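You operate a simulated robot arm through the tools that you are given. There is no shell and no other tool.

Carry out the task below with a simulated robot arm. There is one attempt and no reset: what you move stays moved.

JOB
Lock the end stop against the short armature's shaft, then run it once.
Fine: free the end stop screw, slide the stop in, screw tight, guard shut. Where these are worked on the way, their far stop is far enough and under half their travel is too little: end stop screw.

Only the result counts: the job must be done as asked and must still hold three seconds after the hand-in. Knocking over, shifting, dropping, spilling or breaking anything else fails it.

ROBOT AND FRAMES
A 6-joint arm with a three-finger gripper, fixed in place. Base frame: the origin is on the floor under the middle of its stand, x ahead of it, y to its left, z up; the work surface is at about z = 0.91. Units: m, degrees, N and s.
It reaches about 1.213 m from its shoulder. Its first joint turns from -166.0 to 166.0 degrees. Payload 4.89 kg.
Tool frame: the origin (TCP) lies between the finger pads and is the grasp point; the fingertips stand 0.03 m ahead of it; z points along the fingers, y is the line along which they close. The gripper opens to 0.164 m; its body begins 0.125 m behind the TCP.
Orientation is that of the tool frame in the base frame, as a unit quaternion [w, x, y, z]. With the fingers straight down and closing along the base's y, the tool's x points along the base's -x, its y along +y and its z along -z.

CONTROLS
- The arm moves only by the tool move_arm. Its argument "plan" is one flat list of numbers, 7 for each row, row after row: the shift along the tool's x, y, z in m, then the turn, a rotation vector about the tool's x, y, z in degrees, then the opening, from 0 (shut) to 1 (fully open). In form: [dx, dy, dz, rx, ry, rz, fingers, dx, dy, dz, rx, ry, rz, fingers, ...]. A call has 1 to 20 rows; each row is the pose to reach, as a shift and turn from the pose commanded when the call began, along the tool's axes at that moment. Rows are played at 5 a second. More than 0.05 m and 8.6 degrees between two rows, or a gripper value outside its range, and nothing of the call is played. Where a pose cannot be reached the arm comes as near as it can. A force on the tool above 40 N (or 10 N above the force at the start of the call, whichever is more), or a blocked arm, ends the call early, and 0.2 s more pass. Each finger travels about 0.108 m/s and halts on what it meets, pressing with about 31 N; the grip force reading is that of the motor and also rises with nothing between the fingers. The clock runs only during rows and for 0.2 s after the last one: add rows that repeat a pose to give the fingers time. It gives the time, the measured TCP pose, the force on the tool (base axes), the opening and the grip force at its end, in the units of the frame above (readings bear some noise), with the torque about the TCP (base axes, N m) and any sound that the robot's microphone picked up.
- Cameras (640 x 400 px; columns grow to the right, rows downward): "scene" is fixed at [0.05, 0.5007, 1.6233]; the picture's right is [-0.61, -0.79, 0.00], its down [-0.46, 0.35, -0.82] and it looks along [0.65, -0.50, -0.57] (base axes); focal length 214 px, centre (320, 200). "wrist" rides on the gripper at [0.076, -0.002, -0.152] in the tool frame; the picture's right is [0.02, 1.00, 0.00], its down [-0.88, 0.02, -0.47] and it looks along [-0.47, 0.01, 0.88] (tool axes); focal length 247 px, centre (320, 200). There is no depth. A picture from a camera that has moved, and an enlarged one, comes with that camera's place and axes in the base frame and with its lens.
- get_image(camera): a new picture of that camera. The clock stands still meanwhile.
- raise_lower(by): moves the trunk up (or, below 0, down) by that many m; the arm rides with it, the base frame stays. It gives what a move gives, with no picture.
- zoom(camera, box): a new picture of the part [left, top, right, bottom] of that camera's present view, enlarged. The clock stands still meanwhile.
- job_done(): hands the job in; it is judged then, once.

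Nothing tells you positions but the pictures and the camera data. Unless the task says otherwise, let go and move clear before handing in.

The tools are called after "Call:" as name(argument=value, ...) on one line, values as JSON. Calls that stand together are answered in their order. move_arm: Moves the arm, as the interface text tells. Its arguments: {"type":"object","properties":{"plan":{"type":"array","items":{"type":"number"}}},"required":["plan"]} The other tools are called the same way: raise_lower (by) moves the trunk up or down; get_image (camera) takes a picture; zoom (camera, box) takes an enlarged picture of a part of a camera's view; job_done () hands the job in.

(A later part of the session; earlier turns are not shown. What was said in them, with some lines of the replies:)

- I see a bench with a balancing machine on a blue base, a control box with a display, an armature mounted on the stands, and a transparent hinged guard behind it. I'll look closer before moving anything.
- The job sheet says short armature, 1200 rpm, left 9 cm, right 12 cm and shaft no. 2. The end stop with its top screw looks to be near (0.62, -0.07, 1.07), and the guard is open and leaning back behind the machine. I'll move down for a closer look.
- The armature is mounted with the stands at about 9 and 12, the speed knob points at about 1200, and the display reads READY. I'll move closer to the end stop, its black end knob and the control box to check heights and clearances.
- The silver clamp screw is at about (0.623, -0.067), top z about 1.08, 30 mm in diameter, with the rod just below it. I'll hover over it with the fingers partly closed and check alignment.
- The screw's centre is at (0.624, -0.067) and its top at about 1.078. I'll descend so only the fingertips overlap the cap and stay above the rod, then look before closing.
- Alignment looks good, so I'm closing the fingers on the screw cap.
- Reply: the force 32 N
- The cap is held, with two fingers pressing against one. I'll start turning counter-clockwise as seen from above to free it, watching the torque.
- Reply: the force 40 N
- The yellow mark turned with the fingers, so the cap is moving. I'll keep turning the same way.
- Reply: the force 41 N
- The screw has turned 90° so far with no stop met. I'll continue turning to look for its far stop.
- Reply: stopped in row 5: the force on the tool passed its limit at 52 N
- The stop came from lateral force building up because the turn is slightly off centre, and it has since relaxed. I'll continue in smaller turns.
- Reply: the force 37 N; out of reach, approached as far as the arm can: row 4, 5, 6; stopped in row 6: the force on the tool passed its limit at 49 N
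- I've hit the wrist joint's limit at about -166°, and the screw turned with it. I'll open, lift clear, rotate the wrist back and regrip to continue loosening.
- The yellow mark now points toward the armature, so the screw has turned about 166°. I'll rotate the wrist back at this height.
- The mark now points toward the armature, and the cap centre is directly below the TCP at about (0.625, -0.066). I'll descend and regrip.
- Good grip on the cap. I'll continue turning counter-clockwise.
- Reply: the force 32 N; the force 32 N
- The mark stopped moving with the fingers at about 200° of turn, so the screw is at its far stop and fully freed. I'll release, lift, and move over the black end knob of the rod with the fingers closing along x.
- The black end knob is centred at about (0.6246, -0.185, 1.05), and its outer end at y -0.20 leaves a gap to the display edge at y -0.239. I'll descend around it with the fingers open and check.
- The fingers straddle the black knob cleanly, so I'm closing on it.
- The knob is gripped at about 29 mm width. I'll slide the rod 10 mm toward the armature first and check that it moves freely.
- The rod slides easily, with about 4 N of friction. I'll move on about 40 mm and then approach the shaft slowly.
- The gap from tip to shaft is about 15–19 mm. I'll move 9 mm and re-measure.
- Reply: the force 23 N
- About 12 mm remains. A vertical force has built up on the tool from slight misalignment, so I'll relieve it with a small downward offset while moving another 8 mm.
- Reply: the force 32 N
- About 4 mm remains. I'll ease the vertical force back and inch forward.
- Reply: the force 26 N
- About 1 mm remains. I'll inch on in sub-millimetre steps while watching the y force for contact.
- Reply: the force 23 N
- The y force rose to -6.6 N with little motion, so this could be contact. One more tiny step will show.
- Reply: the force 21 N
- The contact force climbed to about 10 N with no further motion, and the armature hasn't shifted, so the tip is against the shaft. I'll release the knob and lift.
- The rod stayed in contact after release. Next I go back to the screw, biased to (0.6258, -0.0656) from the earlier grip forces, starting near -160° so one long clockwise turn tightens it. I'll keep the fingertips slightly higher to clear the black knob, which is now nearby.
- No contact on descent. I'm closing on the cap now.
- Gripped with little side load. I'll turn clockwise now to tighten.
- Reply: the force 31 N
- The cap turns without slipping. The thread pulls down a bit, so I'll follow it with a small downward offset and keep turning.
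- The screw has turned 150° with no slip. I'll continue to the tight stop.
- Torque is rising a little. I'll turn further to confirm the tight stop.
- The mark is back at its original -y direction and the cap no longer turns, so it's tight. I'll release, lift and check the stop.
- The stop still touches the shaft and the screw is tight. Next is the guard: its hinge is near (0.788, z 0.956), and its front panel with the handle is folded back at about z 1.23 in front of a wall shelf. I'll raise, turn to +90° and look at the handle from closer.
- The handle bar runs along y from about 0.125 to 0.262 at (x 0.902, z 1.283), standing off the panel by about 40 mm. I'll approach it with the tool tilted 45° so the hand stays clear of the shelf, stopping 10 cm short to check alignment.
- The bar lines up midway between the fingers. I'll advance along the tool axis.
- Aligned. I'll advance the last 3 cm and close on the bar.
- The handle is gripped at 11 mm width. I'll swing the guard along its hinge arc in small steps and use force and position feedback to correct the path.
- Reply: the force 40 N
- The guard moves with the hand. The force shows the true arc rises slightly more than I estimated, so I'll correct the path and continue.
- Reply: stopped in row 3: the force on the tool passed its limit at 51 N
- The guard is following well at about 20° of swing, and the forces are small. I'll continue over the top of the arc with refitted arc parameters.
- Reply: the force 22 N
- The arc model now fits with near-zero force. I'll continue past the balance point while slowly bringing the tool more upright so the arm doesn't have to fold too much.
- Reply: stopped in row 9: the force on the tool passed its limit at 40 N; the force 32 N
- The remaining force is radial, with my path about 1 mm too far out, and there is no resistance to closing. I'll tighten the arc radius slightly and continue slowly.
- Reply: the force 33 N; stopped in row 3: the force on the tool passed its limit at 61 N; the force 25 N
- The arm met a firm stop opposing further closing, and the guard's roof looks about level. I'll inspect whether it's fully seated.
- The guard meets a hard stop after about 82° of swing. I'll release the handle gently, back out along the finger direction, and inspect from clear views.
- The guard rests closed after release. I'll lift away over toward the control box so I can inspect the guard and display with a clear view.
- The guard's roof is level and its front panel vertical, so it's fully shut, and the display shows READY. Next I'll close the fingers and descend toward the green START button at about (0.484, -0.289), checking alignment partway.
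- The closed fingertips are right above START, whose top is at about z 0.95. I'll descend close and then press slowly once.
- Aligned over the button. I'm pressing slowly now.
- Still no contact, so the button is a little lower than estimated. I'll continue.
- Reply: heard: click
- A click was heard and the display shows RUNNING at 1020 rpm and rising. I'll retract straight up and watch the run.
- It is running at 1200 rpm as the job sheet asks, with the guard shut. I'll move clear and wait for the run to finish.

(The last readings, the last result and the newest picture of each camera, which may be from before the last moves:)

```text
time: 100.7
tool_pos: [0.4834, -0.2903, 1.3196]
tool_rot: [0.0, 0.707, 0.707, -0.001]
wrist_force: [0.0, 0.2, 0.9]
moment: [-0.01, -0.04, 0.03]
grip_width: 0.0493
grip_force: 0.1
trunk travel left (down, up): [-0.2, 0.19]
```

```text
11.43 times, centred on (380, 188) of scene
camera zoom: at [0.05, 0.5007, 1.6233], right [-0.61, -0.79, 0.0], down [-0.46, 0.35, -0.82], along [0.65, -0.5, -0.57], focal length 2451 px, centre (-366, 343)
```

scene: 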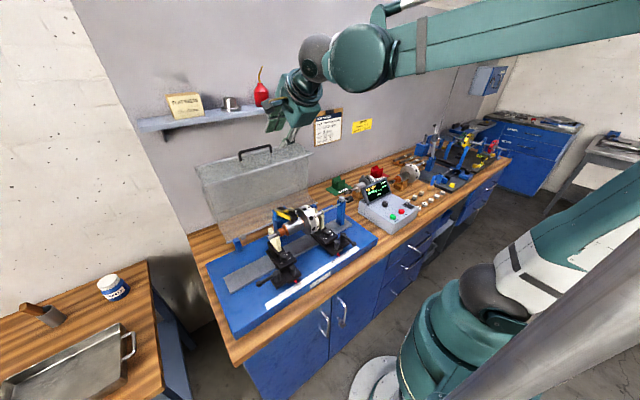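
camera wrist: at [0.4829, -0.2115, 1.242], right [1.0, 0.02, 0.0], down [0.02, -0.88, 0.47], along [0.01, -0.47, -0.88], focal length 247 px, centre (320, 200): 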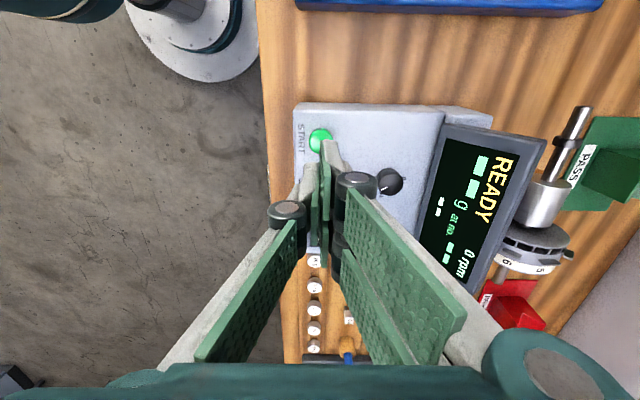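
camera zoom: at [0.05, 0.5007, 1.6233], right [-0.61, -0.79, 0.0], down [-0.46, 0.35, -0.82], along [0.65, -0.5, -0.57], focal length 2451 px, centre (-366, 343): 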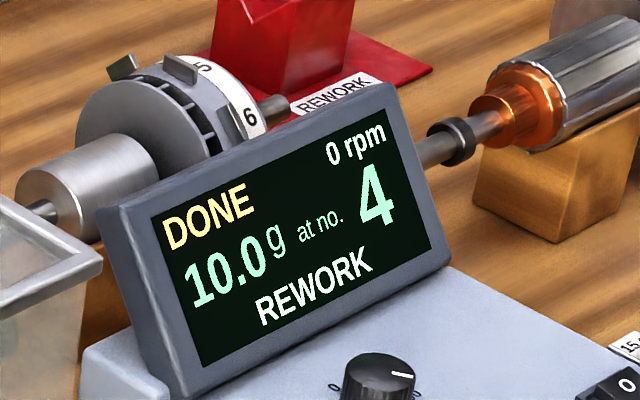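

The run finished: the display shows DONE, 10.0 g at no. 4, REWORK. I'll check the end stop, the guard and the surroundings one last time before handing in.

Call:
zoom(camera="scene", box=[280, 170, 370, 240])

Call:
get_image(camera="scene")

Call:
get_image(camera="wrist")

```text
5.71 times, centred on (325, 205) of scene
camera zoom: at [0.05, 0.5007, 1.6233], right [-0.61, -0.79, 0.0], down [-0.46, 0.35, -0.82], along [0.65, -0.5, -0.57], focal length 1226 px, centre (291, 171)
```

zoom: 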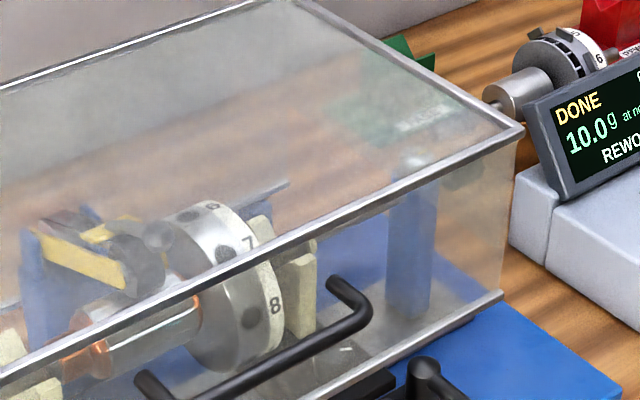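

```text
taken
```

scene: 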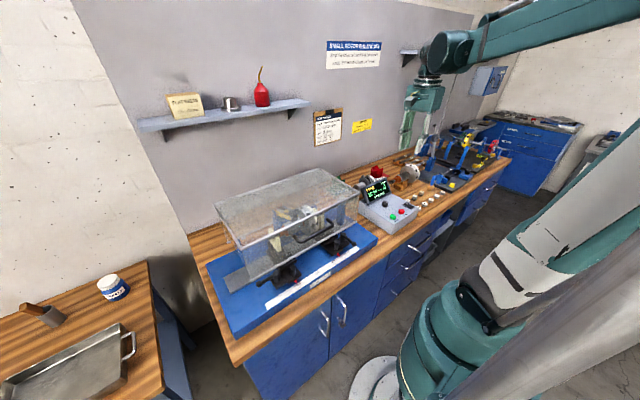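

```text
taken
camera wrist: at [0.4816, -0.2147, 1.4717], right [1.0, 0.02, 0.0], down [0.02, -0.88, 0.47], along [0.01, -0.47, -0.88], focal length 247 px, centre (320, 200)
```

wrist: 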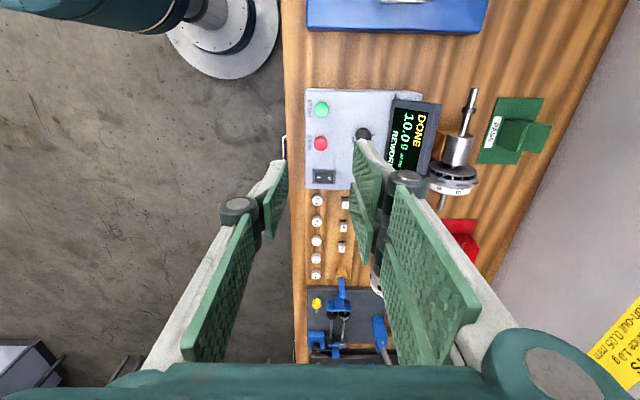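

The end stop is set against the shaft with its screw tight, the guard is shut, one run is complete (display: DONE) and the arm is clear. I'm handing in the job.

Call:
job_done()

```text
The job is handed in.
```

The end stop is locked against the short armature's shaft, and the machine has been run once with the guard shut. I've handed the job in; no pass or fail came back.

- **End stop:** I turned the screw about 200° to its far stop. I then slid the rod in about 70 mm until it touched the shaft at about 10 N, with no visible shift of the armature, and turned the screw back to its tight stop.
- **Guard:** I swung it down by the handle until it met its stop. The roof looked level and the front panel vertical.
- **Run:** I pressed START once and heard one click. It ran at 1200 rpm, the speed on the job sheet, and stopped by itself.
- **Result on the display:** DONE, 10.0 g at no. 4, REWORK. I didn't act on the rework, since the job only asked for one run.

After the guard was shut I could not see the rod tip clearly through it. My last clear view of the contact was just after tightening the screw.
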